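You operate a simulated robot arm through the tools that you are given. There is no shell and no other tool. Be economical: measure what you need, move in short steps, check, and stop when the job is done.

You are at the controls of a simulated two-armed robot. One attempt, no reset.

Task
Wipe the oil stain off stand six and put the bag of rings in the grey tray.
Fine: slide the black tape off the stain into the corner by the table; use the grey rag and lay it back. What is to be rubbed or washed off counts as gone when no trace of it is left.
Where things are to end (x, y in the base frame): tape within 0.05 m of [0.59, -0.06].

It is judged by the outcome, as a careful person would: the job done as asked, and still so three seconds after it is handed in. It fails if anything else is knocked over, pushed out of place, dropped, spilled or broken.

Robot
Two 7-joint arms with two-finger grippers on one trunk, on a base that drives. Base frame: it is fixed to the floor where the robot stands at the start and does not move with it; the origin is under the middle of the robot, x ahead of it, y to its left, z up. Units: m, rad, N and s.
The left shoulder is at the start at [0.141, 0.216, 1.024], the right one opposite. With the tool pointing down near the work surface each hand reaches from about 0.1 to 0.82 m from the robot's upright axis, wherever it stands, measured 20 degrees to its own side. Places, roughly: box [0.7, 0.5, 0.9]; oil stain [0.9, -0.2, 0.7]; rag [0.75, 2.25, 0.5]; tape [1, 2.5, 0.5]. Payload 3.18 kg a hand.
The TCP of each hand is the grasp point between the finger pads, 0.03 m short of the fingertips. In the tool frame z runs along the fingers and y along their closing line. Largest opening 0.144 m; the body of the gripper starts 0.103 m behind the TCP.
Orientation is that of the tool frame in the base frame, as a unit quaternion [x, y, z, w]. With the fingers straight down and closing along the base's y, the tool's x points along the base's -x, its y along +y and its z along -z.

Tools
- The arms move only by the tool step_arm. It takes "left_commands", "right_commands" or both (then of equal length, played together; a hand with none holds still); each is a list that holds one entry, the list of rows, each a list of 6 numbers: the shift along the tool's x, y, z in units of 25 mm (1.0 is 25 mm), then the turn, a rotation vector about the tool's x, y, z in units of 8 degrees (1.0 is 8 degrees). In form: [[[tx, ty, tz, rx, ry, rz], ...]]. A call has 1 to 10 rows; each row shifts and turns the commanded pose from where the row before left it, along the tool's axes as they then stand. "left_fingers" and "right_fingers" are, for a hand that has rows, the gripper command, from -1 (shut) to 1 (fully open), values between in proportion, set as the call begins (left out, the last holds). A call with a number of a shift or a turn outside -1 to 1 is refused whole. A row lasts 0.2 s, in which the tool goes at most 0.05 m and 0.15 rad; a call with a longer step from one row to the next is refused whole, and so is a gripper value outside its range. A pose out of reach is approached as far as the arm can. The call stops where the force on the tool passes 40 N (or 10 N more than at its start, if that is more) or the arm is blocked; 0.2 s more then pass. The fingers move at their own pace and stop on an object; they squeeze with about 24 N. The grip force told is the motor's: it shows also when the fingers shut on nothing. Time passes only in rows, and 0.2 s behind the last, so rows that do not move let the fingers close. It gives the time, the measured TCP pose, the force on the tool (base axes), the opening and the grip force at its end, in the units of the frame above (readings bear some noise), with the torque about the TCP (base axes, N m) and any sound that the robot's microphone picked up, and new pictures: "pictures" is both (left out), scene, wrist or none (wrist: the cameras of the hands that moved).
- Cameras (640 x 400 px; columns grow to the right, rows downward): "scene" is now at [0.2774, -0.0165, 1.2325]; the picture's right is [-0.18, -0.98, 0.00], its down [-0.31, 0.06, -0.95] and it looks along [0.93, -0.17, -0.32] (base axes); focal length 214 px, centre (320, 200). "left" rides on the left gripper at [0.077, -0.016, -0.143] in its tool frame; the picture's right is [0.21, 0.98, 0.00], its down [-0.84, 0.18, -0.51] and it looks along [-0.50, 0.11, 0.86] (tool axes); focal length 218 px, centre (320, 200). "right" rides on the right gripper at [0.076, 0.016, -0.143] in its tool frame; the picture's right is [-0.21, 0.98, 0.00], its down [-0.84, -0.18, -0.51] and it looks along [-0.50, -0.11, 0.86] (tool axes); focal length 218 px, centre (320, 200). There is no depth. A picture from a camera that has moved, and an enlarged one, comes with that camera's place and axes in the base frame and with its lens.
- slide_trunk(by): slides the trunk up (or, below 0, down) by that many m; the arms and the scene camera ride with it, the base frame stays. It gives what a move gives, with no picture.
- steer(legs): drives the robot by 1 to 6 legs, each [ahead, left, turn to the left] in m, m and rad, along the robot's own axes; the way and the turn of a leg run together, so that a leg with both is an arc; at most 1.5 m and 3.142 rad a leg. The arms and the cameras ride along, it lands a little off, and it stops where it bumps. It gives what a move gives, and a new picture of the scene camera.
- turn_head(pan, tilt): turns the head with the scene camera to pan (to the left, within 1.396 rad either way) and tilt (down, from -0.506 to 1.204), counted from straight ahead of the robot. It gives what a move gives, and a new picture of the scene camera.
- close_up(camera, box): a new picture of the part [left, top, right, bottom] of that camera's present view, enlarged. The clock stands still meanwhile.
- finish_job(): hands the job in; it is judged then, once.

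Go step by step. Nothing tells you exact positions but the pictures and the camera data: compare them with the known pose of the tool, close in by small moves and look again before you grip or let go. The budget is 120 turns and 260 pictures, counting those below and the enlarged ones. Unless the task says otherwise, let go and move clear before handing in, and close with one line.

The tools are called after "Emit:" as name(argument=value, ...) on one line, values as JSON. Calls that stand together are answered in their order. step_arm: Moves the arms, as the interface text tells. Its arguments: {"type":"object","properties":{"left_commands":{"type":"array","items":{"type":"array","items":{"type":"array","items":{"type":"number"}}}},"left_fingers":{"type":"number"},"right_commands":{"type":"array","items":{"type":"array","items":{"type":"array","items":{"type":"number"}}}},"right_fingers":{"type":"number"},"pictures":{"type":"string","enum":["both","scene","wrist","none"]}},"required":[]} The other tools are called the same way: slide_trunk (by) slides the trunk up or down; steer (legs) drives the base; turn_head (pan, tilt) turns the head that bears the scene camera; close_up (camera, box) takes an enlarged picture of a part of a camera's view; finish_job () hands the job in.

At the start:

```text
time: 0.0
left_ee_pos: [0.3959, 0.1379, 1.1534]
left_orientation: [-0.001, 1.0, -0.001, -0.001]
left_ft_force: [-0.3, 0.2, -0.3]
left_moment: [0.03, 0.01, -0.02]
left_opening: 0.144
left_grip_force: 0.0
right_ee_pos: [0.2947, -0.1746, 1.2182]
right_orientation: [0.001, 1.0, 0.002, -0.002]
right_ft_force: [6.5, -83.9, -42.6]
right_moment: [9.17, 0.9, -0.08]
right_opening: 0.1439
right_grip_force: 0.2
trunk travel left (down, up): [-0.112, 0.257]
robot x, y, heading: [0.0001, 0.0013, 0.0]
head pan, tilt: [-0.848, 0.538]
```

scene: 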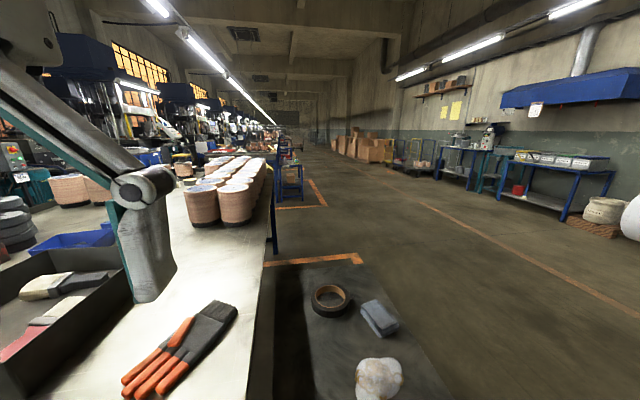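
right: 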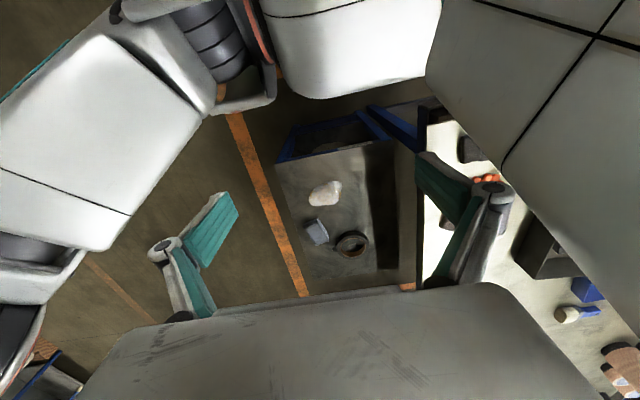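
left: 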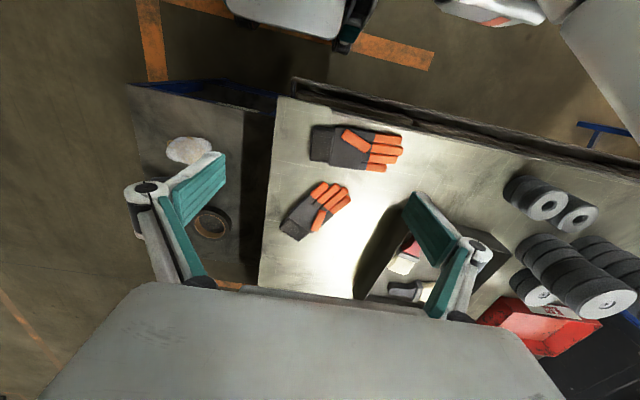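

I see a table ahead-left with gloves, and a lower dark stand to its right with a tape roll, a grey cloth-like thing and a white lump. The head angles and the stated camera axes disagree, and the right arm reports a large force, so I'll check by turning the head before moving anything.

Emit:
turn_head(pan=-0.5, tilt=0.9)

Emit:
turn_head(pan=0.6, tilt=0.7)

```text
time: 0.8
left_ee_pos: [0.396, 0.1376, 1.1521]
left_orientation: [-0.001, 1.0, -0.001, -0.001]
left_ft_force: [-0.6, 0.0, -0.4]
left_moment: [-0.02, -0.02, -0.02]
left_opening: 0.144
left_grip_force: 0.0
right_ee_pos: [0.2969, -0.1766, 1.2177]
right_orientation: [0.004, 1.0, 0.003, -0.001]
right_ft_force: [9.2, -84.2, -41.5]
right_moment: [9.06, 1.01, -0.17]
right_opening: 0.144
right_grip_force: 0.0
trunk travel left (down, up): [-0.112, 0.257]
robot x, y, heading: [-0.0019, 0.0005, 0.0]
head pan, tilt: [-0.499, 0.901]
camera scene: at [0.2771, -0.0175, 1.2305], right [-0.19, -0.98, 0.0], down [-0.33, 0.06, -0.94], along [0.93, -0.18, -0.34], focal length 214 px, centre (320, 200)
```

scene: 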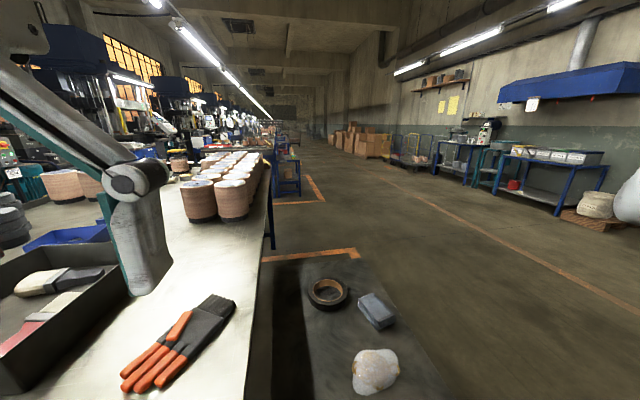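

```text
time: 2.2
left_ee_pos: [0.3965, 0.1379, 1.1526]
left_orientation: [0.0, 1.0, -0.001, -0.002]
left_ft_force: [0.5, -0.2, -0.3]
left_moment: [-0.01, -0.01, 0.01]
left_opening: 0.144
left_grip_force: 0.0
right_ee_pos: [0.3039, -0.1742, 1.2149]
right_orientation: [0.009, 1.0, 0.002, 0.002]
right_ft_force: [74.5, -9.1, -24.1]
right_moment: [-0.08, 6.2, -3.8]
right_opening: 0.1403
right_grip_force: 0.0
trunk travel left (down, up): [-0.112, 0.257]
robot x, y, heading: [0.0016, 0.0004, -0.002]
head pan, tilt: [0.6, 0.7]
camera scene: at [0.2768, -0.0137, 1.2222], right [-0.15, -0.99, 0.0], down [-0.41, 0.06, -0.91], along [0.9, -0.13, -0.42], focal length 214 px, centre (320, 200)
```

scene: 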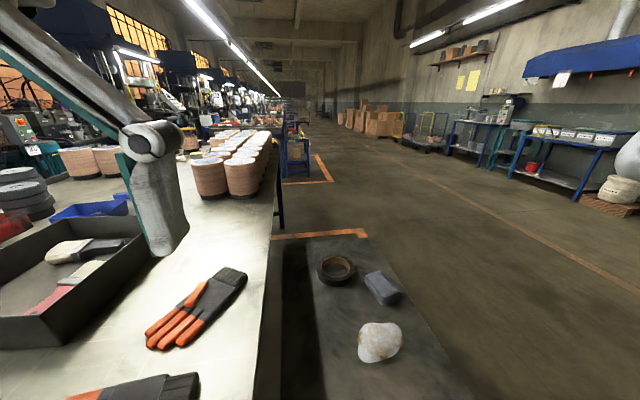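

The right hand is jammed against the head, so the head isn't turning as commanded. I'll move the right hand forward and to the right, clear of the head, first.

Emit:
step_arm(right_commands=[[[-0.6, -0.8, 0, 0, 0, 0], [-0.6, -0.8, 0, 0, 0, 0], [-0.6, -0.8, 0, 0, 0, 0], [-0.6, -0.8, 0, 0, 0, 0], [-0.6, -0.8, 0, 0, 0, 0], [-0.6, -0.8, 0, 0, 0, 0]]], pictures="both")

```text
time: 2.6
left_ee_pos: [0.3991, 0.1415, 1.1501]
left_orientation: [0.013, 1.0, -0.002, 0.003]
left_ft_force: [4.1, 75.1, -45.3]
left_moment: [-10.62, -3.58, -7.06]
left_opening: 0.1441
left_grip_force: 0.1
right_ee_pos: [0.3094, -0.1905, 1.2156]
right_orientation: [0.005, 1.0, 0.001, 0.0]
right_ft_force: [11.2, -10.8, -8.4]
right_moment: [-0.1, 0.49, -0.87]
right_opening: 0.1329
right_grip_force: 0.1
right hand out of reach, approached as far as the arm can: row 2
trunk travel left (down, up): [-0.112, 0.257]
robot x, y, heading: [-0.0014, -0.0031, -0.004]
head pan, tilt: [0.6, 0.7]
stopped in row 2 (left hand): the force on the tool passed its limit at 72 N (the readings are from after the stop); the commanded pose is now the measured one
camera scene: at [0.2742, 0.0024, 1.2089], right [0.03, -1.0, 0.0], down [-0.55, -0.02, -0.84], along [0.83, 0.02, -0.55], focal length 214 px, centre (320, 200)
camera right: at [0.2337, -0.1733, 1.3565], right [0.22, 0.98, 0.0], down [0.84, -0.19, 0.51], along [0.49, -0.11, -0.86], focal length 218 px, centre (320, 200)
```

scene: 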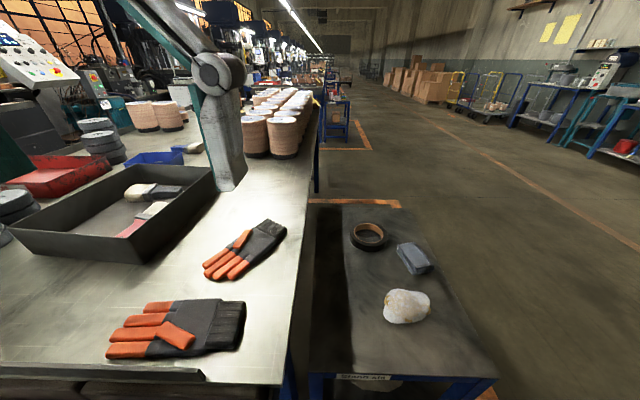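
right: 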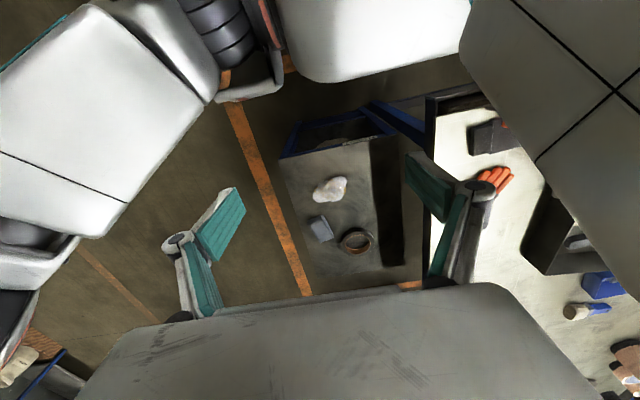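

The head swung into the left hand after the right one cleared. I'll centre the head, then move both hands outward.

Emit:
turn_head(pan=-0.1, tilt=0.8)

Emit:
close_up(camera="scene", box=[260, 180, 500, 400])

```text
time: 3.6
left_ee_pos: [0.396, 0.1382, 1.1508]
left_orientation: [0.007, 1.0, -0.001, 0.002]
left_ft_force: [0.2, 0.1, 0.0]
left_moment: [0.01, 0.04, 0.04]
left_opening: 0.1442
left_grip_force: 0.1
right_ee_pos: [0.3067, -0.1901, 1.2148]
right_orientation: [0.002, 1.0, 0.0, -0.002]
right_ft_force: [-6.7, -28.8, -16.3]
right_moment: [-0.13, -0.24, 0.57]
right_opening: 0.1187
right_grip_force: 0.0
trunk travel left (down, up): [-0.112, 0.257]
robot x, y, heading: [0.0009, -0.0043, 0.003]
head pan, tilt: [-0.099, 0.799]
camera scene: at [0.2679, -0.0021, 1.193], right [-0.03, -1.0, 0.0], down [-0.69, 0.02, -0.72], along [0.72, -0.02, -0.69], focal length 214 px, centre (320, 200)
```

scene: 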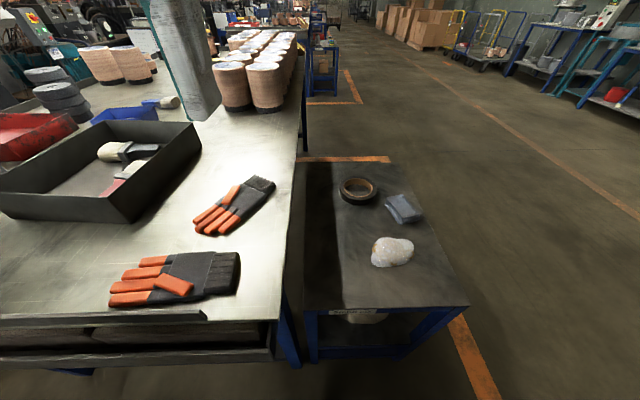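

```text
1.82 times, centred on (380, 290) of scene
camera zoom: at [0.2679, -0.0021, 1.193], right [-0.03, -1.0, 0.0], down [-0.69, 0.02, -0.72], along [0.72, -0.02, -0.69], focal length 390 px, centre (211, 36)
```

zoom: 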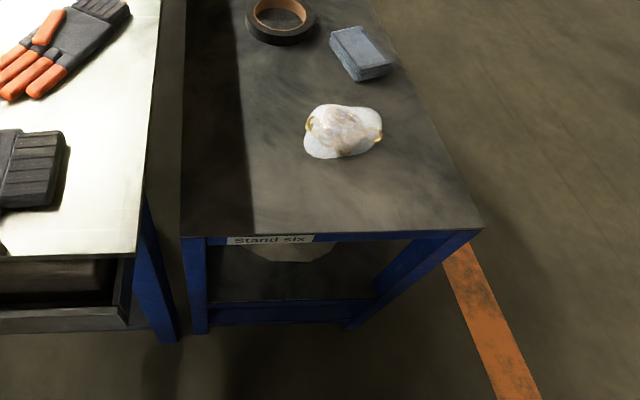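

Stand six carries the tape (over the stain, about [0.83, -0.15, 0.7]), the grey rag and a translucent bag of rings. I'll move both hands out and down a little so the head can turn freely and look for the grey tray.

Emit:
step_arm(right_commands=[[[0, -0.5, 1, 0, 0, 0], [0, -0.8, 1, 0, 0, 0], [-0.3, -0.8, 1, 0, 0, 0], [-0.3, -0.8, 1, 0, 0, 0], [-0.3, -0.8, 1, 0, 0, 0], [0, -0.8, 0, 0, 0, 0]]], left_commands=[[[-0.3, 1, 0, 0, 0, 0], [-0.3, 1, 0, 0, 0, 0], [-0.3, 1, 0, 0, 0, 0], [-0.3, 1, 0, 0, 0, 0], [-0.3, 1, 0, 0, 0, 0], [0, 1, 0, 0, 0, 0]]], pictures="both")

```text
time: 5.0
left_ee_pos: [0.4299, 0.2707, 1.1347]
left_orientation: [0.007, 1.0, 0.0, 0.002]
left_ft_force: [0.1, -0.5, 0.2]
left_moment: [0.0, -0.05, 0.01]
left_opening: 0.1436
left_grip_force: 0.1
left hand out of reach, approached as far as the arm can: row 5, 6
right_ee_pos: [0.3301, -0.3013, 1.0905]
right_orientation: [0.004, 1.0, 0.001, -0.001]
right_ft_force: [0.3, -0.4, -0.2]
right_moment: [0.02, -0.02, 0.01]
right_opening: 0.1441
right_grip_force: 0.1
trunk travel left (down, up): [-0.112, 0.257]
robot x, y, heading: [-0.0046, -0.0029, 0.005]
head pan, tilt: [-0.099, 0.799]
camera scene: at [0.265, -0.0079, 1.1905], right [-0.1, -1.0, 0.0], down [-0.71, 0.07, -0.7], along [0.69, -0.07, -0.72], focal length 214 px, centre (320, 200)
camera right: at [0.2541, -0.2861, 1.2316], right [0.21, 0.98, 0.0], down [0.84, -0.19, 0.51], along [0.49, -0.11, -0.86], focal length 218 px, centre (320, 200)
camera left: at [0.35, 0.2548, 1.2767], right [-0.2, 0.98, 0.0], down [0.84, 0.17, 0.51], along [0.5, 0.1, -0.86], focal length 218 px, centre (320, 200)
```

scene: 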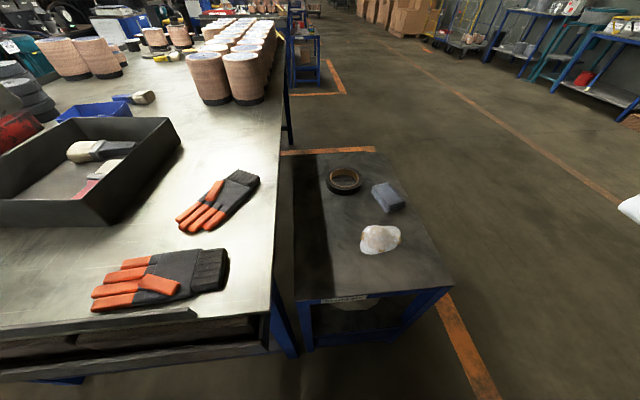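
right: 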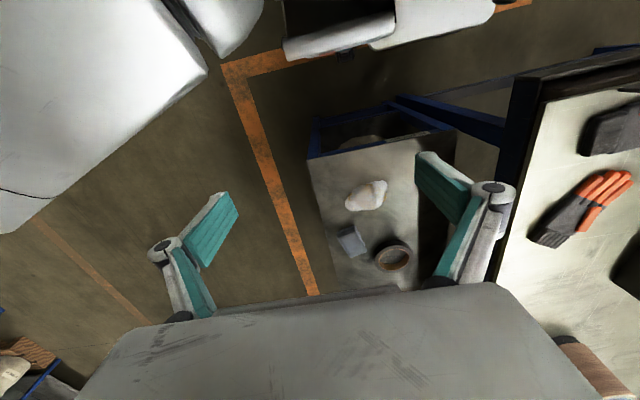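
left: 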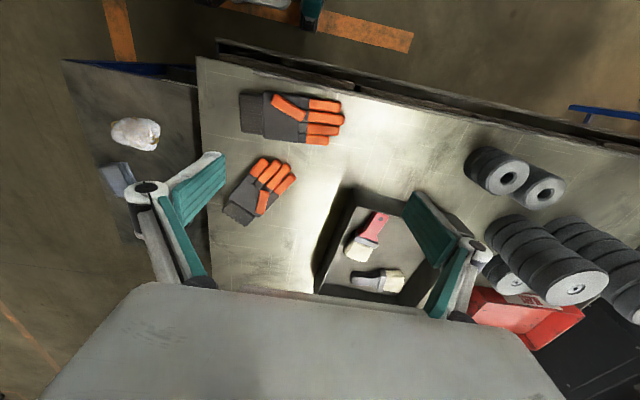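

Both hands are free. Now I'll turn the head left to look for the grey tray and anything at the listed places.

Emit:
turn_head(pan=0.7, tilt=0.5)

Emit:
turn_head(pan=1.35, tilt=0.45)

Emit:
turn_head(pan=-0.4, tilt=1.0)

```text
time: 6.2
left_ee_pos: [0.4297, 0.27, 1.1359]
left_orientation: [0.006, 1.0, -0.002, 0.002]
left_ft_force: [0.7, -0.2, 0.1]
left_moment: [0.0, -0.02, 0.0]
left_opening: 0.1441
left_grip_force: 0.0
right_ee_pos: [0.3308, -0.3011, 1.089]
right_orientation: [0.002, 1.0, 0.0, 0.0]
right_ft_force: [-0.6, -0.1, 0.1]
right_moment: [-0.03, 0.0, 0.01]
right_opening: 0.1437
right_grip_force: 0.1
trunk travel left (down, up): [-0.112, 0.257]
robot x, y, heading: [-0.0005, 0.0003, -0.0]
head pan, tilt: [0.7, 0.499]
camera scene: at [0.2552, 0.0586, 1.216], right [0.64, -0.77, 0.0], down [-0.37, -0.31, -0.88], along [0.67, 0.56, -0.48], focal length 214 px, centre (320, 200)
```

scene: 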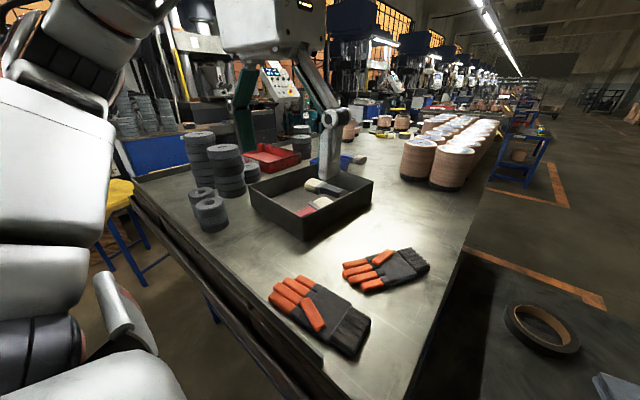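

```text
time: 7.2
left_ee_pos: [0.4297, 0.2701, 1.1343]
left_orientation: [0.007, 1.0, -0.002, 0.001]
left_ft_force: [-0.2, 0.0, 0.4]
left_moment: [0.01, -0.03, -0.01]
left_opening: 0.1441
left_grip_force: 0.1
right_ee_pos: [0.3306, -0.3016, 1.0895]
right_orientation: [0.004, 1.0, 0.0, -0.001]
right_ft_force: [-0.3, 0.2, -0.2]
right_moment: [-0.01, -0.01, 0.0]
right_opening: 0.1442
right_grip_force: 0.0
trunk travel left (down, up): [-0.112, 0.257]
robot x, y, heading: [-0.0022, -0.0004, 0.001]
head pan, tilt: [1.349, 0.45]
camera scene: at [0.2058, 0.0896, 1.2205], right [0.98, -0.22, 0.0], down [-0.1, -0.42, -0.9], along [0.2, 0.88, -0.44], focal length 214 px, centre (320, 200)
```

scene: 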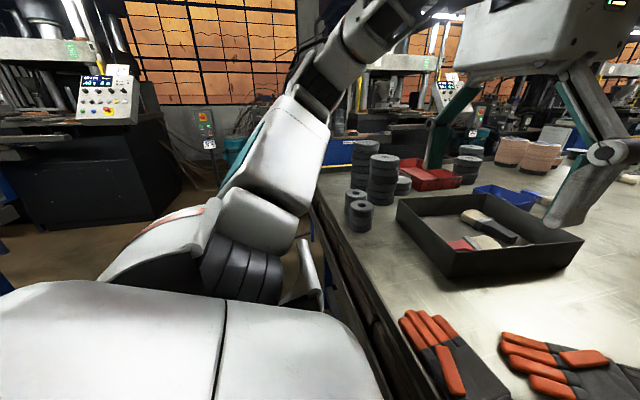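

```text
time: 9.0
left_ee_pos: [0.43, 0.2711, 1.1351]
left_orientation: [0.007, 1.0, -0.002, 0.002]
left_ft_force: [0.0, 0.0, 0.6]
left_moment: [0.01, 0.02, -0.02]
left_opening: 0.144
left_grip_force: 0.1
right_ee_pos: [0.3298, -0.3003, 1.0888]
right_orientation: [0.003, 1.0, 0.001, -0.001]
right_ft_force: [-0.4, -0.6, -0.1]
right_moment: [0.0, 0.0, 0.03]
right_opening: 0.144
right_grip_force: 0.0
trunk travel left (down, up): [-0.112, 0.257]
robot x, y, heading: [-0.0041, -0.0015, 0.0]
head pan, tilt: [-0.4, 1.0]
camera scene: at [0.2497, -0.0271, 1.175], right [-0.39, -0.92, 0.0], down [-0.78, 0.33, -0.54], along [0.5, -0.21, -0.84], focal length 214 px, centre (320, 200)
```

scene: 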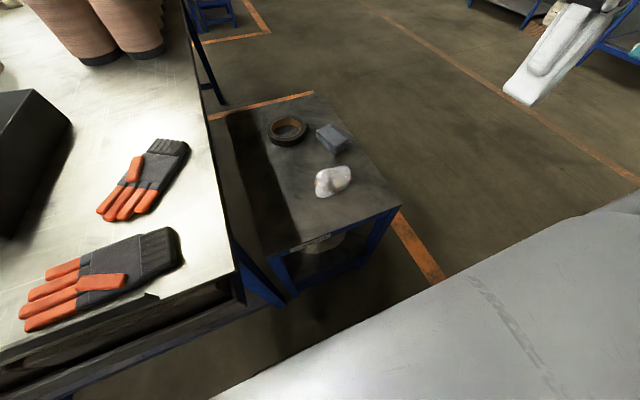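

The dark grey box with brushes on the table (about [0.7, 0.5, 0.9]) is the only grey tray; others are red and blue. I'll look closely at the stand's objects and straight down to see the clearance in front of the base.

Emit:
close_up(camera="scene", box=[200, 80, 420, 220])

Emit:
turn_head(pan=0.0, tilt=1.2)

```text
2.86 times, centred on (310, 150) of scene
camera zoom: at [0.2497, -0.0271, 1.175], right [-0.39, -0.92, 0.0], down [-0.78, 0.33, -0.54], along [0.5, -0.21, -0.84], focal length 613 px, centre (349, 343)
```

zoom: 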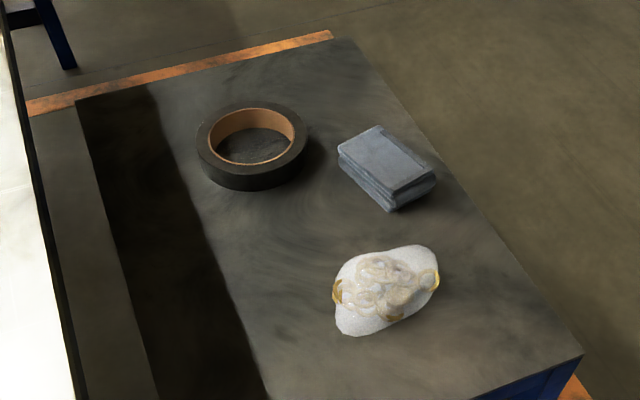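

```text
time: 9.8
left_ee_pos: [0.4299, 0.2713, 1.1345]
left_orientation: [0.007, 1.0, -0.002, 0.002]
left_ft_force: [-0.3, 0.7, -0.5]
left_moment: [0.03, -0.02, 0.02]
left_opening: 0.1438
left_grip_force: 0.0
right_ee_pos: [0.3301, -0.3009, 1.0896]
right_orientation: [0.004, 1.0, 0.001, -0.002]
right_ft_force: [1.0, -0.2, 0.0]
right_moment: [0.0, 0.01, 0.01]
right_opening: 0.144
right_grip_force: 0.0
trunk travel left (down, up): [-0.112, 0.257]
robot x, y, heading: [-0.0011, 0.0055, -0.001]
head pan, tilt: [0.0, 1.201]
camera scene: at [0.2415, -0.0001, 1.1624], right [0.0, -1.0, 0.0], down [-0.93, 0.0, -0.36], along [0.36, 0.0, -0.93], focal length 214 px, centre (320, 200)
```

scene: 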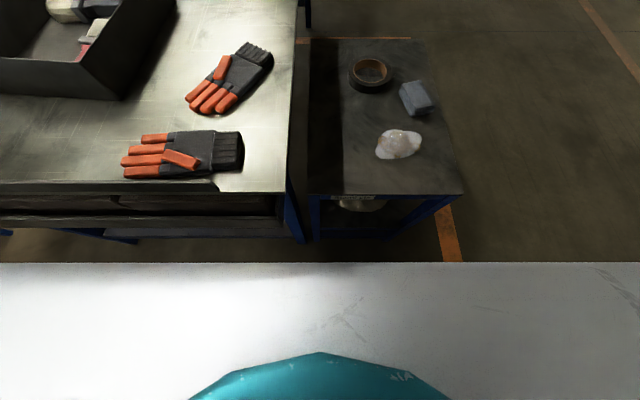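

Tape, rag and bag on stand six are clear, and the far end is a bit beyond reach. The floor right is open, so I'll shift right 0.3 m and then a little ahead so the left hand can serve the whole stand.

Emit:
steer(legs=[[0, -0.32, 0], [0.07, 0, 0]])

Emit:
turn_head(pan=0.2, tilt=1.05)

```text
time: 13.9
left_ee_pos: [0.4994, -0.0493, 1.1349]
left_orientation: [0.006, 1.0, -0.001, 0.001]
left_ft_force: [0.2, 0.4, -0.4]
left_moment: [-0.01, 0.02, 0.0]
left_opening: 0.1442
left_grip_force: 0.1
right_ee_pos: [0.4027, -0.6213, 1.0893]
right_orientation: [0.002, 1.0, 0.001, -0.001]
right_ft_force: [-0.9, 0.4, 0.2]
right_moment: [-0.01, 0.03, -0.01]
right_opening: 0.144
right_grip_force: 0.0
trunk travel left (down, up): [-0.112, 0.257]
robot x, y, heading: [0.0695, -0.3256, 0.002]
head pan, tilt: [0.0, 1.201]
camera scene: at [0.3119, -0.3203, 1.1624], right [0.0, -1.0, 0.0], down [-0.93, 0.0, -0.36], along [0.36, 0.0, -0.93], focal length 214 px, centre (320, 200)
```

scene: 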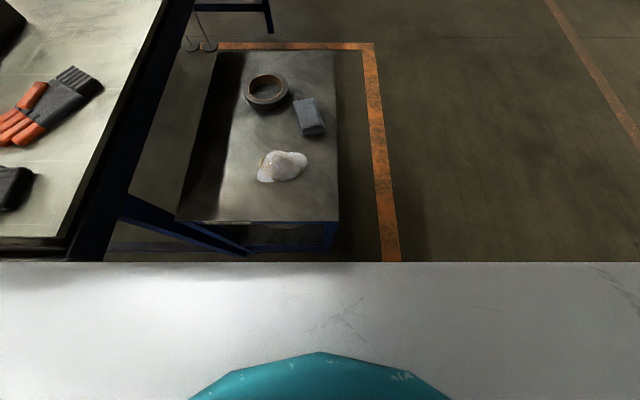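

```text
time: 14.6
left_ee_pos: [0.4982, -0.0495, 1.1346]
left_orientation: [0.005, 1.0, -0.002, 0.003]
left_ft_force: [-0.1, -1.0, 0.7]
left_moment: [-0.03, 0.0, 0.01]
left_opening: 0.144
left_grip_force: 0.1
right_ee_pos: [0.4019, -0.6218, 1.0889]
right_orientation: [0.001, 1.0, 0.001, -0.001]
right_ft_force: [0.0, 0.8, -0.6]
right_moment: [0.02, 0.03, 0.0]
right_opening: 0.1442
right_grip_force: 0.0
trunk travel left (down, up): [-0.112, 0.257]
robot x, y, heading: [0.0687, -0.3264, 0.002]
head pan, tilt: [0.201, 1.051]
camera scene: at [0.3205, -0.3071, 1.1715], right [0.2, -0.98, 0.0], down [-0.85, -0.18, -0.5], along [0.49, 0.1, -0.87], focal length 214 px, centre (320, 200)
```

scene: 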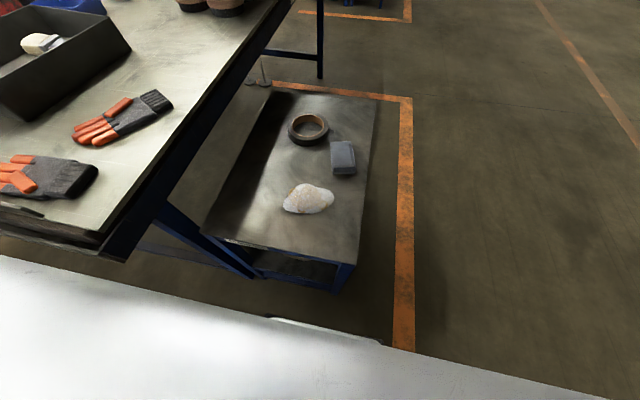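

I triangulate from the two driving pictures: stand top z ≈ 0.66 (x 0.455–1.06, y −0.37–0.03), tape centre [0.858, −0.159], rag [0.757, −0.29], bag [0.596, −0.222]. I'll bring the left hand, shut, over the ring's hole to drag it.

Emit:
step_arm(left_commands=[[[-1, -0.3, 0.8, 0, 0, 0], [-1, -0.3, 0.8, 0, 0, 0], [-1, -0.3, 0.8, 0, 0, 0], [-1, -0.3, 0.8, 0, 0, 0], [-1, -0.3, 0.8, 0, 0, 0], [-1, -0.3, 0.8, 0, 0, 0], [-1, -0.3, 0.8, 0, 0, 0], [-1, -0.3, 0.8, 0, 0, 0], [-1, -0.3, 0.8, 0, 0, 0], [-1, -0.3, 0.8, 0, 0, 0]]], left_fingers=-1, pictures="none")

Emit:
step_arm(left_commands=[[[-1, -0.3, 1, 0, 0, 0], [-1, -0.3, 1, 0, 0, 0], [-1, -0.4, 0.8, 0, 0, 0], [-1, -0.4, 0.4, 0, 0, 0], [-0.4, 0, 0, 0, 0, 0]]], pictures="both")

```text
time: 16.8
left_ee_pos: [0.7474, -0.1283, 0.9384]
left_orientation: [0.005, 1.0, -0.001, 0.002]
left_ft_force: [0.1, 0.3, 0.2]
left_moment: [0.07, 0.0, 0.01]
left_opening: 0.0
left_grip_force: 24.3
right_ee_pos: [0.4024, -0.6221, 1.0889]
right_orientation: [0.001, 1.0, 0.001, -0.001]
right_ft_force: [0.5, -0.9, 0.5]
right_moment: [0.01, 0.01, 0.01]
right_opening: 0.1438
right_grip_force: 0.0
trunk travel left (down, up): [-0.112, 0.257]
robot x, y, heading: [0.0702, -0.3201, 0.004]
head pan, tilt: [0.201, 1.051]
```

```text
time: 18.0
left_ee_pos: [0.8244, -0.1531, 0.8667]
left_orientation: [0.006, 1.0, -0.002, 0.002]
left_ft_force: [0.1, 0.5, -0.9]
left_moment: [0.0, 0.0, 0.01]
left_opening: 0.0001
left_grip_force: 24.7
left hand out of reach, approached as far as the arm can: row 4, 5
right_ee_pos: [0.4026, -0.6217, 1.0886]
right_orientation: [0.001, 1.0, 0.001, -0.001]
right_ft_force: [0.1, 0.0, -0.6]
right_moment: [0.0, 0.0, -0.02]
right_opening: 0.1441
right_grip_force: 0.1
trunk travel left (down, up): [-0.112, 0.257]
robot x, y, heading: [0.0689, -0.3165, -0.001]
head pan, tilt: [0.201, 1.051]
camera scene: at [0.3207, -0.3071, 1.1715], right [0.2, -0.98, 0.0], down [-0.85, -0.18, -0.5], along [0.49, 0.1, -0.87], focal length 214 px, centre (320, 200)
camera left: at [0.745, -0.1687, 1.0076], right [-0.2, 0.98, 0.0], down [0.84, 0.17, 0.51], along [0.5, 0.1, -0.86], focal length 218 px, centre (320, 200)
```

scene: 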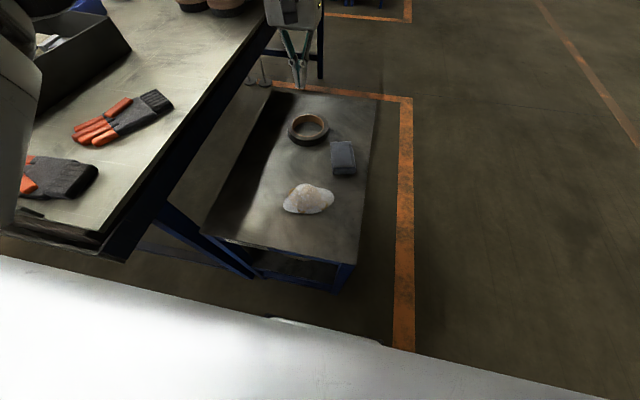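
left: 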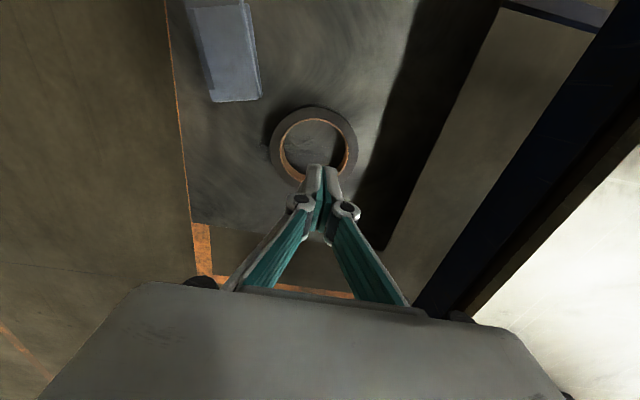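

The hand hit its reach limit at this height, but it should reach farther lower down. I'll drive ahead 3 cm more, then descend partway.

Emit:
steer(legs=[[0.03, 0, 0]])

Emit:
step_arm(left_commands=[[[0, 0, 1, 0, 0, 0], [0, 0, 1, 0, 0, 0], [0, 0, 1, 0, 0, 0], [0, 0, 0.6, 0, 0, 0]]], pictures="wrist")

```text
time: 18.8
left_ee_pos: [0.8527, -0.152, 0.8666]
left_orientation: [0.005, 1.0, -0.002, 0.002]
left_ft_force: [0.4, 0.5, -0.4]
left_moment: [0.02, 0.02, 0.0]
left_opening: 0.0
left_grip_force: 23.9
right_ee_pos: [0.4315, -0.6215, 1.0898]
right_orientation: [0.001, 1.0, 0.001, -0.001]
right_ft_force: [0.4, -0.3, -0.4]
right_moment: [0.0, 0.01, 0.0]
right_opening: 0.144
right_grip_force: 0.0
trunk travel left (down, up): [-0.112, 0.257]
robot x, y, heading: [0.0986, -0.3224, 0.005]
head pan, tilt: [0.201, 1.051]
camera scene: at [0.3501, -0.307, 1.1717], right [0.2, -0.98, 0.0], down [-0.85, -0.18, -0.5], along [0.49, 0.1, -0.87], focal length 214 px, centre (320, 200)
```

scene: 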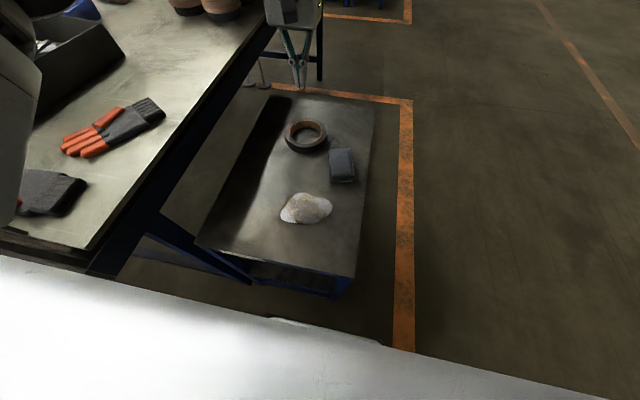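

```text
time: 19.8
left_ee_pos: [0.854, -0.1519, 0.7764]
left_orientation: [0.005, 1.0, -0.001, 0.003]
left_ft_force: [0.8, -0.3, -0.8]
left_moment: [0.02, 0.02, 0.02]
left_opening: 0.0
left_grip_force: 24.0
right_ee_pos: [0.4312, -0.6214, 1.0893]
right_orientation: [0.001, 1.0, 0.001, -0.001]
right_ft_force: [-0.2, -0.1, -0.5]
right_moment: [0.0, 0.01, 0.01]
right_opening: 0.144
right_grip_force: 0.0
trunk travel left (down, up): [-0.112, 0.257]
robot x, y, heading: [0.098, -0.3218, 0.005]
head pan, tilt: [0.201, 1.051]
camera left: at [0.7749, -0.1677, 0.9167], right [-0.2, 0.98, 0.0], down [0.84, 0.17, 0.51], along [0.5, 0.1, -0.86], focal length 218 px, centre (320, 200)
```

left: 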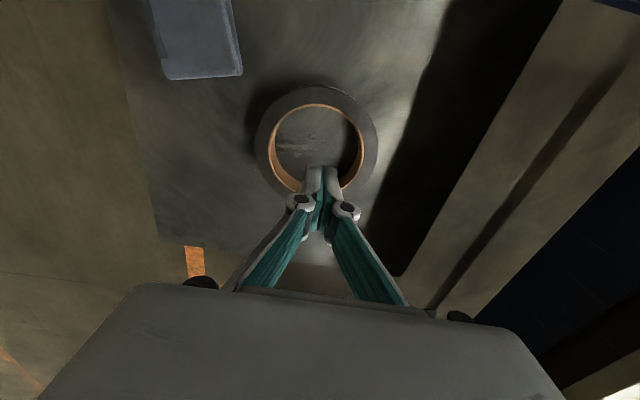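

The ring's centre is at about [0.845, −0.159] with inner radius 0.05. I'll lower the shut fingers into the hole to just above the stand.

Emit:
step_arm(left_commands=[[[0.36, -0.28, 0.6, 0, 0, 0], [0, 0, 0.8, 0, 0, 0], [0, 0, 0.8, 0, 0, 0], [0, 0, 0.6, 0, 0, 0], [0, 0, 0.2, 0, 0, 0]]], pictures="wrist")

```text
time: 21.0
left_ee_pos: [0.8452, -0.1592, 0.7007]
left_orientation: [0.005, 1.0, -0.002, 0.002]
left_ft_force: [-0.3, -0.8, 0.2]
left_moment: [0.03, -0.02, 0.01]
left_opening: 0.0
left_grip_force: 23.2
right_ee_pos: [0.4311, -0.6228, 1.0897]
right_orientation: [0.001, 1.0, 0.001, -0.001]
right_ft_force: [0.6, -0.9, -0.2]
right_moment: [0.01, 0.01, -0.02]
right_opening: 0.1439
right_grip_force: 0.1
trunk travel left (down, up): [-0.112, 0.257]
robot x, y, heading: [0.0965, -0.318, 0.004]
head pan, tilt: [0.201, 1.051]
camera left: at [0.7657, -0.1758, 0.8425], right [-0.2, 0.98, 0.0], down [0.84, 0.17, 0.51], along [0.5, 0.1, -0.86], focal length 218 px, centre (320, 200)
```

left: 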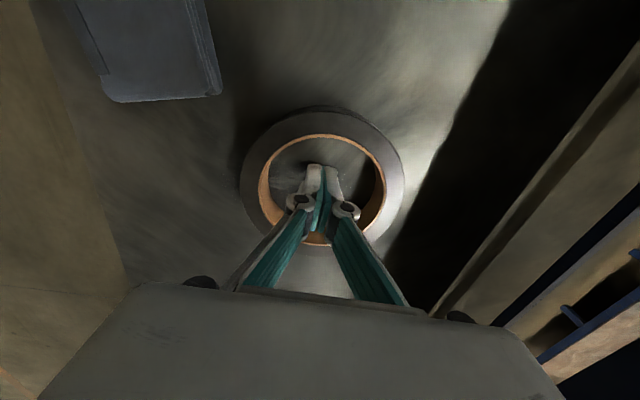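

The fingers are inside the ring. I'll start dragging it toward the near-left corner and check that it follows.

Emit:
step_arm(left_commands=[[[0.6, 0.2, 0.1, 0, 0, 0], [0.6, 0.2, 0, 0, 0, 0], [0.6, 0.2, 0, 0, 0, 0], [0.6, 0.2, 0, 0, 0, 0], [0.6, 0.2, 0, 0, 0, 0]]], pictures="wrist")

```text
time: 22.2
left_ee_pos: [0.7699, -0.1348, 0.6986]
left_orientation: [0.003, 1.0, -0.001, 0.001]
left_ft_force: [0.4, -0.1, 0.2]
left_moment: [0.01, -0.01, -0.01]
left_opening: 0.0
left_grip_force: 24.2
right_ee_pos: [0.4318, -0.6203, 1.0888]
right_orientation: [0.001, 1.0, 0.001, -0.001]
right_ft_force: [-0.5, -0.3, -0.6]
right_moment: [0.02, 0.0, -0.01]
right_opening: 0.1441
right_grip_force: 0.0
trunk travel left (down, up): [-0.112, 0.257]
robot x, y, heading: [0.1015, -0.3204, 0.004]
head pan, tilt: [0.201, 1.051]
camera left: at [0.6911, -0.15, 0.8404], right [-0.2, 0.98, 0.0], down [0.84, 0.17, 0.51], along [0.5, 0.1, -0.86], focal length 218 px, centre (320, 200)
```

left: 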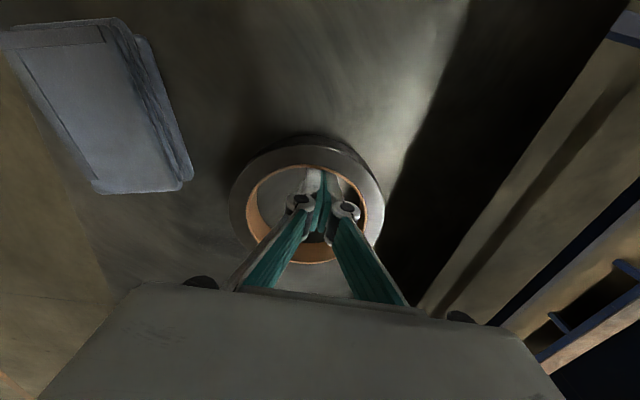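

The ring follows. I'll continue the drag to the corner by the table.

Emit:
step_arm(left_commands=[[[0.85, 0.35, 0, 0, 0, 0], [0.85, 0.35, 0, 0, 0, 0], [0.85, 0.35, 0, 0, 0, 0], [0.85, 0.35, 0, 0, 0, 0], [0.85, 0.35, 0, 0, 0, 0], [0.85, 0.35, 0, 0, 0, 0], [0.85, 0.35, 0, 0, 0, 0], [0.85, 0.35, 0, 0, 0, 0], [0.85, 0.35, 0, 0, 0, 0], [0.6, 0.25, 0, 0, 0, 0]]], pictures="both")

```text
time: 24.4
left_ee_pos: [0.5654, -0.0468, 0.6956]
left_orientation: [0.004, 1.0, -0.002, 0.002]
left_ft_force: [0.4, 0.3, -0.2]
left_moment: [0.0, 0.02, 0.02]
left_opening: 0.0002
left_grip_force: 24.1
right_ee_pos: [0.431, -0.6212, 1.0891]
right_orientation: [0.0, 1.0, 0.001, -0.001]
right_ft_force: [-0.4, 0.0, -0.2]
right_moment: [0.04, -0.01, 0.02]
right_opening: 0.1439
right_grip_force: 0.0
trunk travel left (down, up): [-0.112, 0.257]
robot x, y, heading: [0.0992, -0.3209, 0.003]
head pan, tilt: [0.201, 1.051]
camera scene: at [0.3499, -0.3068, 1.1716], right [0.2, -0.98, 0.0], down [-0.85, -0.18, -0.5], along [0.49, 0.1, -0.87], focal length 214 px, centre (320, 200)
camera left: at [0.4864, -0.063, 0.8382], right [-0.2, 0.98, 0.0], down [0.84, 0.17, 0.51], along [0.5, 0.1, -0.86], focal length 218 px, centre (320, 200)
```

scene: 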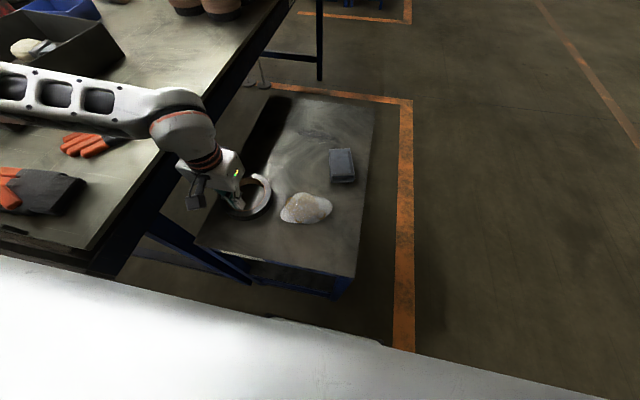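
left: 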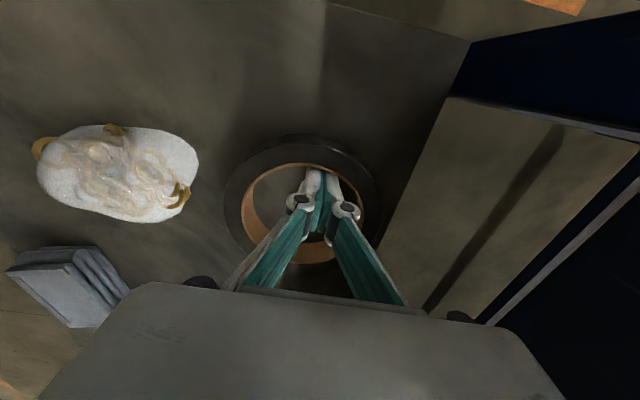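

The ring's centre now measures about [0.592, −0.057], on target. I'll lift straight out and look at the freed stain.

Emit:
step_arm(left_commands=[[[0, 0, -0.6, 0, 0, 0], [0, 0, -1, 0, 0, 0], [0, 0, -1, 0, 0, 0], [0, 0, -1, 0, 0, 0], [0, 0, -1, 0, 0, 0], [-0.2, -0.8, -0.6, 0, 0, 0], [-0.8, -0.8, 0, 0, 0, 0], [-1, -0.8, 0, 0, 0, 0]]], pictures="both")

Emit:
close_up(camera="scene", box=[200, 80, 400, 300])

```text
time: 26.2
left_ee_pos: [0.616, -0.1072, 0.83]
left_orientation: [0.005, 1.0, -0.002, 0.002]
left_ft_force: [0.5, 0.0, -0.1]
left_moment: [0.03, 0.01, 0.04]
left_opening: 0.0
left_grip_force: 24.0
right_ee_pos: [0.4307, -0.6218, 1.0886]
right_orientation: [0.001, 1.0, 0.0, -0.003]
right_ft_force: [-0.2, -1.1, 0.4]
right_moment: [0.0, 0.04, 0.0]
right_opening: 0.1439
right_grip_force: 0.1
trunk travel left (down, up): [-0.112, 0.257]
robot x, y, heading: [0.1013, -0.3221, 0.002]
head pan, tilt: [0.201, 1.051]
camera scene: at [0.3504, -0.3074, 1.1713], right [0.2, -0.98, 0.0], down [-0.85, -0.18, -0.5], along [0.49, 0.1, -0.87], focal length 214 px, centre (320, 200)
camera left: at [0.5366, -0.1236, 0.9705], right [-0.2, 0.98, 0.0], down [0.84, 0.17, 0.51], along [0.5, 0.1, -0.86], focal length 218 px, centre (320, 200)
```

scene: 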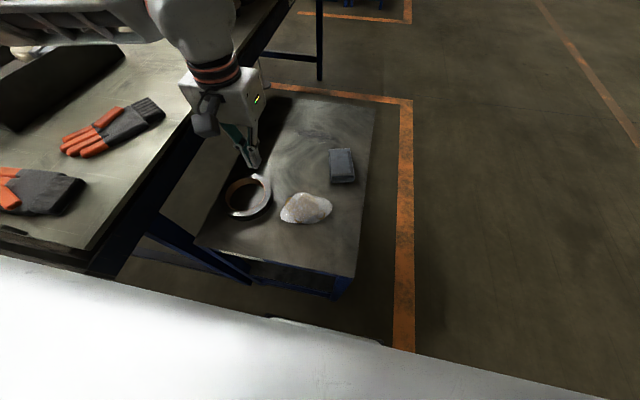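
left: 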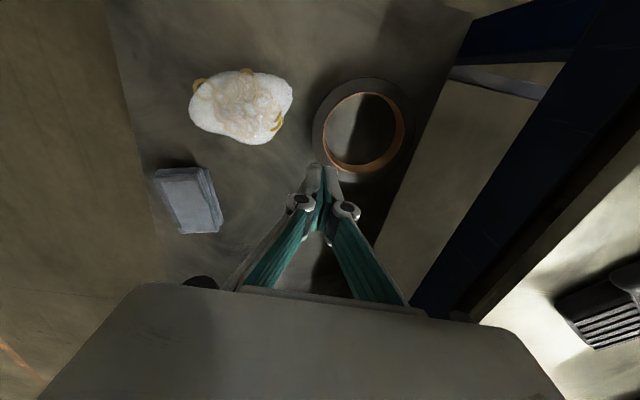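

```text
1.82 times, centred on (300, 190) of scene
camera zoom: at [0.3504, -0.3074, 1.1713], right [0.2, -0.98, 0.0], down [-0.85, -0.18, -0.5], along [0.49, 0.1, -0.87], focal length 390 px, centre (356, 218)
```

zoom: 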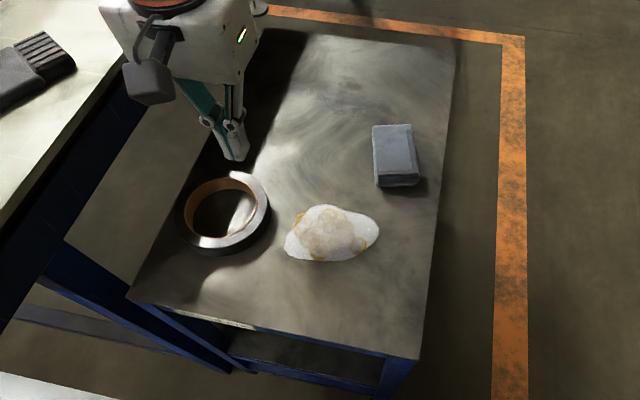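

The ring is out. I'll move the hand forward to look at where the tape was with its wrist camera.

Emit:
step_arm(left_commands=[[[-1, -0.3, 0, 0, 0, 0], [-1, -0.3, 0, 0, 0, 0], [-1, -0.3, 0, 0, 0, 0], [-1, -0.3, 0, 0, 0, 0], [-0.5, -0.3, 0, 0, 0, 0]]], pictures="wrist")

Emit:
close_up(camera="left", box=[180, 20, 460, 195])

```text
time: 27.4
left_ee_pos: [0.7267, -0.146, 0.8288]
left_orientation: [0.005, 1.0, -0.002, 0.002]
left_ft_force: [0.5, -0.7, -0.2]
left_moment: [-0.01, -0.02, 0.0]
left_opening: 0.0002
left_grip_force: 24.7
right_ee_pos: [0.4309, -0.6206, 1.0886]
right_orientation: [0.002, 1.0, 0.0, 0.0]
right_ft_force: [0.0, -0.7, 0.2]
right_moment: [-0.04, -0.02, -0.02]
right_opening: 0.1438
right_grip_force: 0.0
trunk travel left (down, up): [-0.112, 0.257]
robot x, y, heading: [0.0966, -0.3208, 0.002]
head pan, tilt: [0.201, 1.051]
camera left: at [0.6479, -0.1625, 0.97], right [-0.2, 0.98, 0.0], down [0.84, 0.17, 0.51], along [0.5, 0.1, -0.86], focal length 218 px, centre (320, 200)
```

left: 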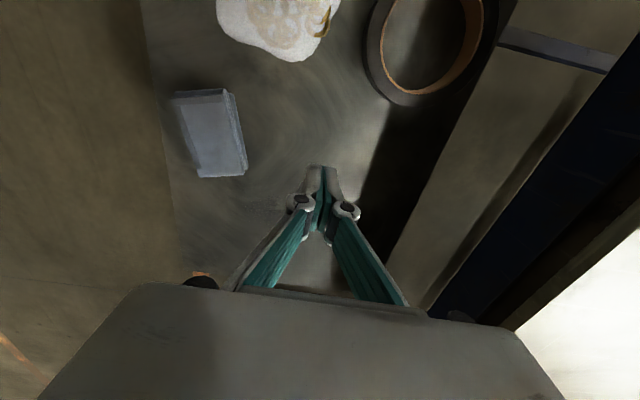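

```text
2.29 times, centred on (320, 108) of left
camera zoom: at [0.6479, -0.1625, 0.97], right [-0.2, 0.98, 0.0], down [0.84, 0.17, 0.51], along [0.5, 0.1, -0.86], focal length 499 px, centre (320, 411)
```

zoom: 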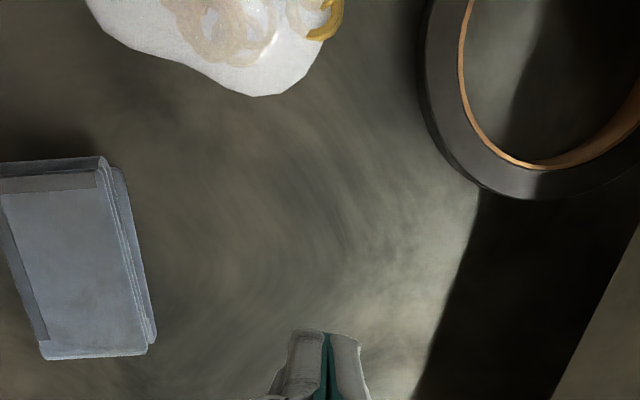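

A dark smudge lies just right of the fingertips, about [0.86, −0.2]. I'll get better views of it.

Emit:
close_up(camera="scene", box=[260, 90, 390, 170])

Emit:
close_up(camera="left", box=[160, 140, 320, 290])

```text
4.92 times, centred on (325, 130) of scene
camera zoom: at [0.3501, -0.3071, 1.1715], right [0.2, -0.98, 0.0], down [-0.85, -0.18, -0.5], along [0.49, 0.1, -0.87], focal length 1056 px, centre (295, 545)
```

zoom: 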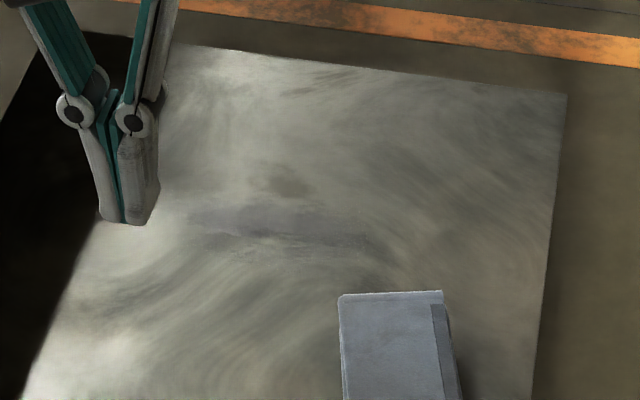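

```text
2.67 times, centred on (240, 215) of left
camera zoom: at [0.6479, -0.1625, 0.97], right [-0.2, 0.98, 0.0], down [0.84, 0.17, 0.51], along [0.5, 0.1, -0.86], focal length 582 px, centre (533, 160)
```

zoom: 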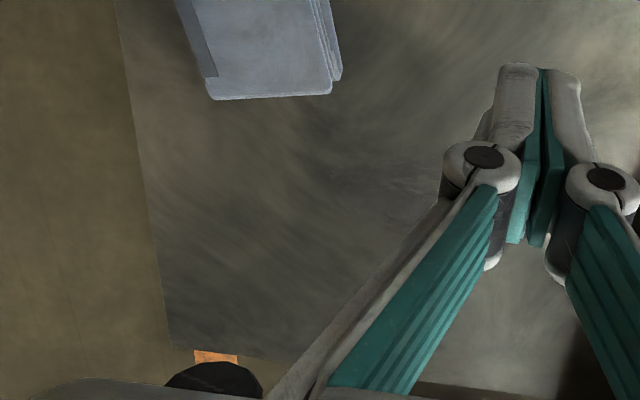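

The stain reads as a grey-purple band, roughly x 0.845–0.90, y −0.25 to −0.12. Next I go over the rag (about [0.75, −0.285], turned ~10°) with open fingers.

Emit:
step_arm(left_commands=[[[-0.2, -1, 0, 0, 0, 0], [-0.2, -1, 0, 0, 0, 0], [-0.2, -1, 0, 0, 0, 0], [-0.2, -1, 0, 0, 0, 0], [-0.1, -1, 0, 0, 0, 0], [0, -0.6, 0, 0, 0, 0], [0, 0, 0, 0, 0, -0.7], [0, 0, 0, 0, 0, -0.6]]], left_fingers=1, pictures="both")

```text
time: 29.2
left_ee_pos: [0.7467, -0.2851, 0.8283]
left_orientation: [-0.086, 0.996, -0.002, 0.001]
left_ft_force: [0.0, 0.3, -0.7]
left_moment: [-0.01, 0.01, 0.03]
left_opening: 0.1441
left_grip_force: 0.1
right_ee_pos: [0.4317, -0.6215, 1.0888]
right_orientation: [0.001, 1.0, 0.001, -0.001]
right_ft_force: [0.7, -0.2, 0.4]
right_moment: [0.02, -0.01, -0.01]
right_opening: 0.1439
right_grip_force: 0.1
trunk travel left (down, up): [-0.112, 0.257]
robot x, y, heading: [0.0979, -0.3182, 0.0]
head pan, tilt: [0.201, 1.051]
camera scene: at [0.35, -0.307, 1.1715], right [0.2, -0.98, 0.0], down [-0.85, -0.18, -0.5], along [0.49, 0.1, -0.87], focal length 214 px, centre (320, 200)
camera left: at [0.6726, -0.315, 0.9702], right [-0.37, 0.93, 0.0], down [0.8, 0.32, 0.51], along [0.47, 0.19, -0.86], focal length 218 px, centre (320, 200)
```

scene: 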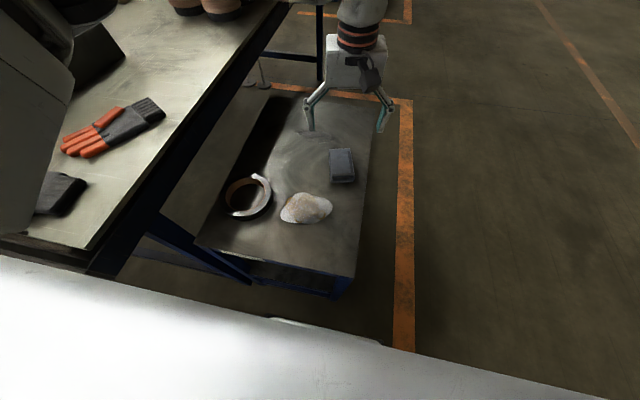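
left: 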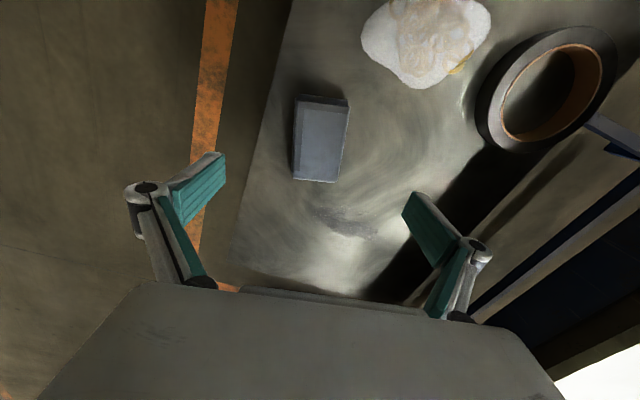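

The stain is now clearly seen, centred near [0.867, −0.189]. The rag is centred near [0.748, −0.288], turned about 18°; I'll turn 8° more and descend around it.

Emit:
step_arm(left_commands=[[[0, -0.15, 0, 0, 0, -1], [0, 0, 1, 0, 0, 0], [0, 0, 1, 0, 0, 0], [0, 0, 1, 0, 0, 0], [0, 0, 1, 0, 0, 0], [0, 0, 0.7, 0, 0, 0], [0, 0, 0.5, 0, 0, 0]]], pictures="both")

```text
time: 30.8
left_ee_pos: [0.7478, -0.2895, 0.6989]
left_orientation: [-0.154, 0.988, -0.001, 0.001]
left_ft_force: [0.4, 0.3, -0.3]
left_moment: [0.03, -0.02, -0.03]
left_opening: 0.144
left_grip_force: 0.0
right_ee_pos: [0.43, -0.6219, 1.0903]
right_orientation: [0.001, 1.0, 0.001, -0.002]
right_ft_force: [0.2, 0.2, 0.5]
right_moment: [-0.04, 0.01, -0.02]
right_opening: 0.1443
right_grip_force: 0.2
trunk travel left (down, up): [-0.112, 0.257]
robot x, y, heading: [0.0993, -0.3184, 0.003]
head pan, tilt: [0.201, 1.051]
camera scene: at [0.3503, -0.3069, 1.1714], right [0.2, -0.98, 0.0], down [-0.85, -0.18, -0.5], along [0.49, 0.1, -0.87], focal length 214 px, centre (320, 200)
camera left: at [0.6784, -0.3295, 0.84], right [-0.5, 0.87, 0.0], down [0.75, 0.43, 0.51], along [0.44, 0.25, -0.86], focal length 218 px, centre (320, 200)
```

scene: 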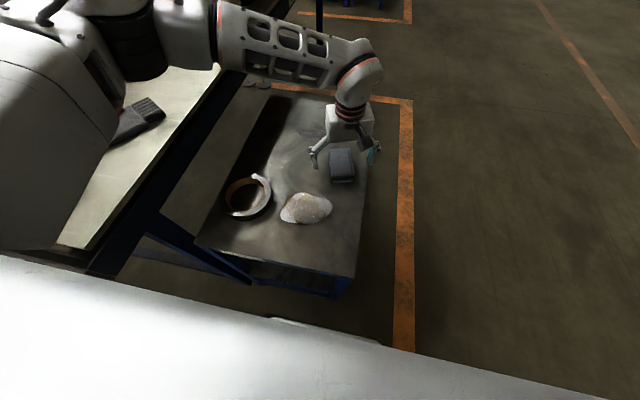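
left: 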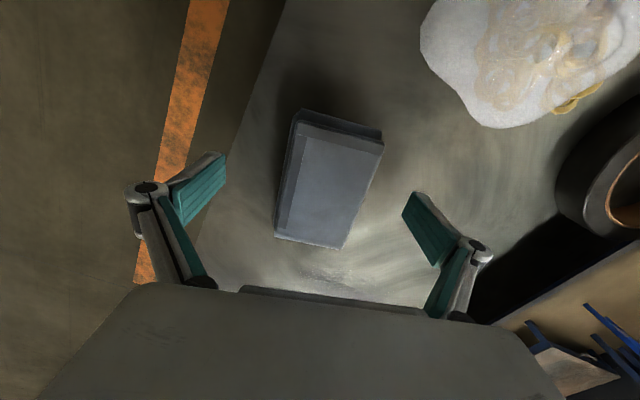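

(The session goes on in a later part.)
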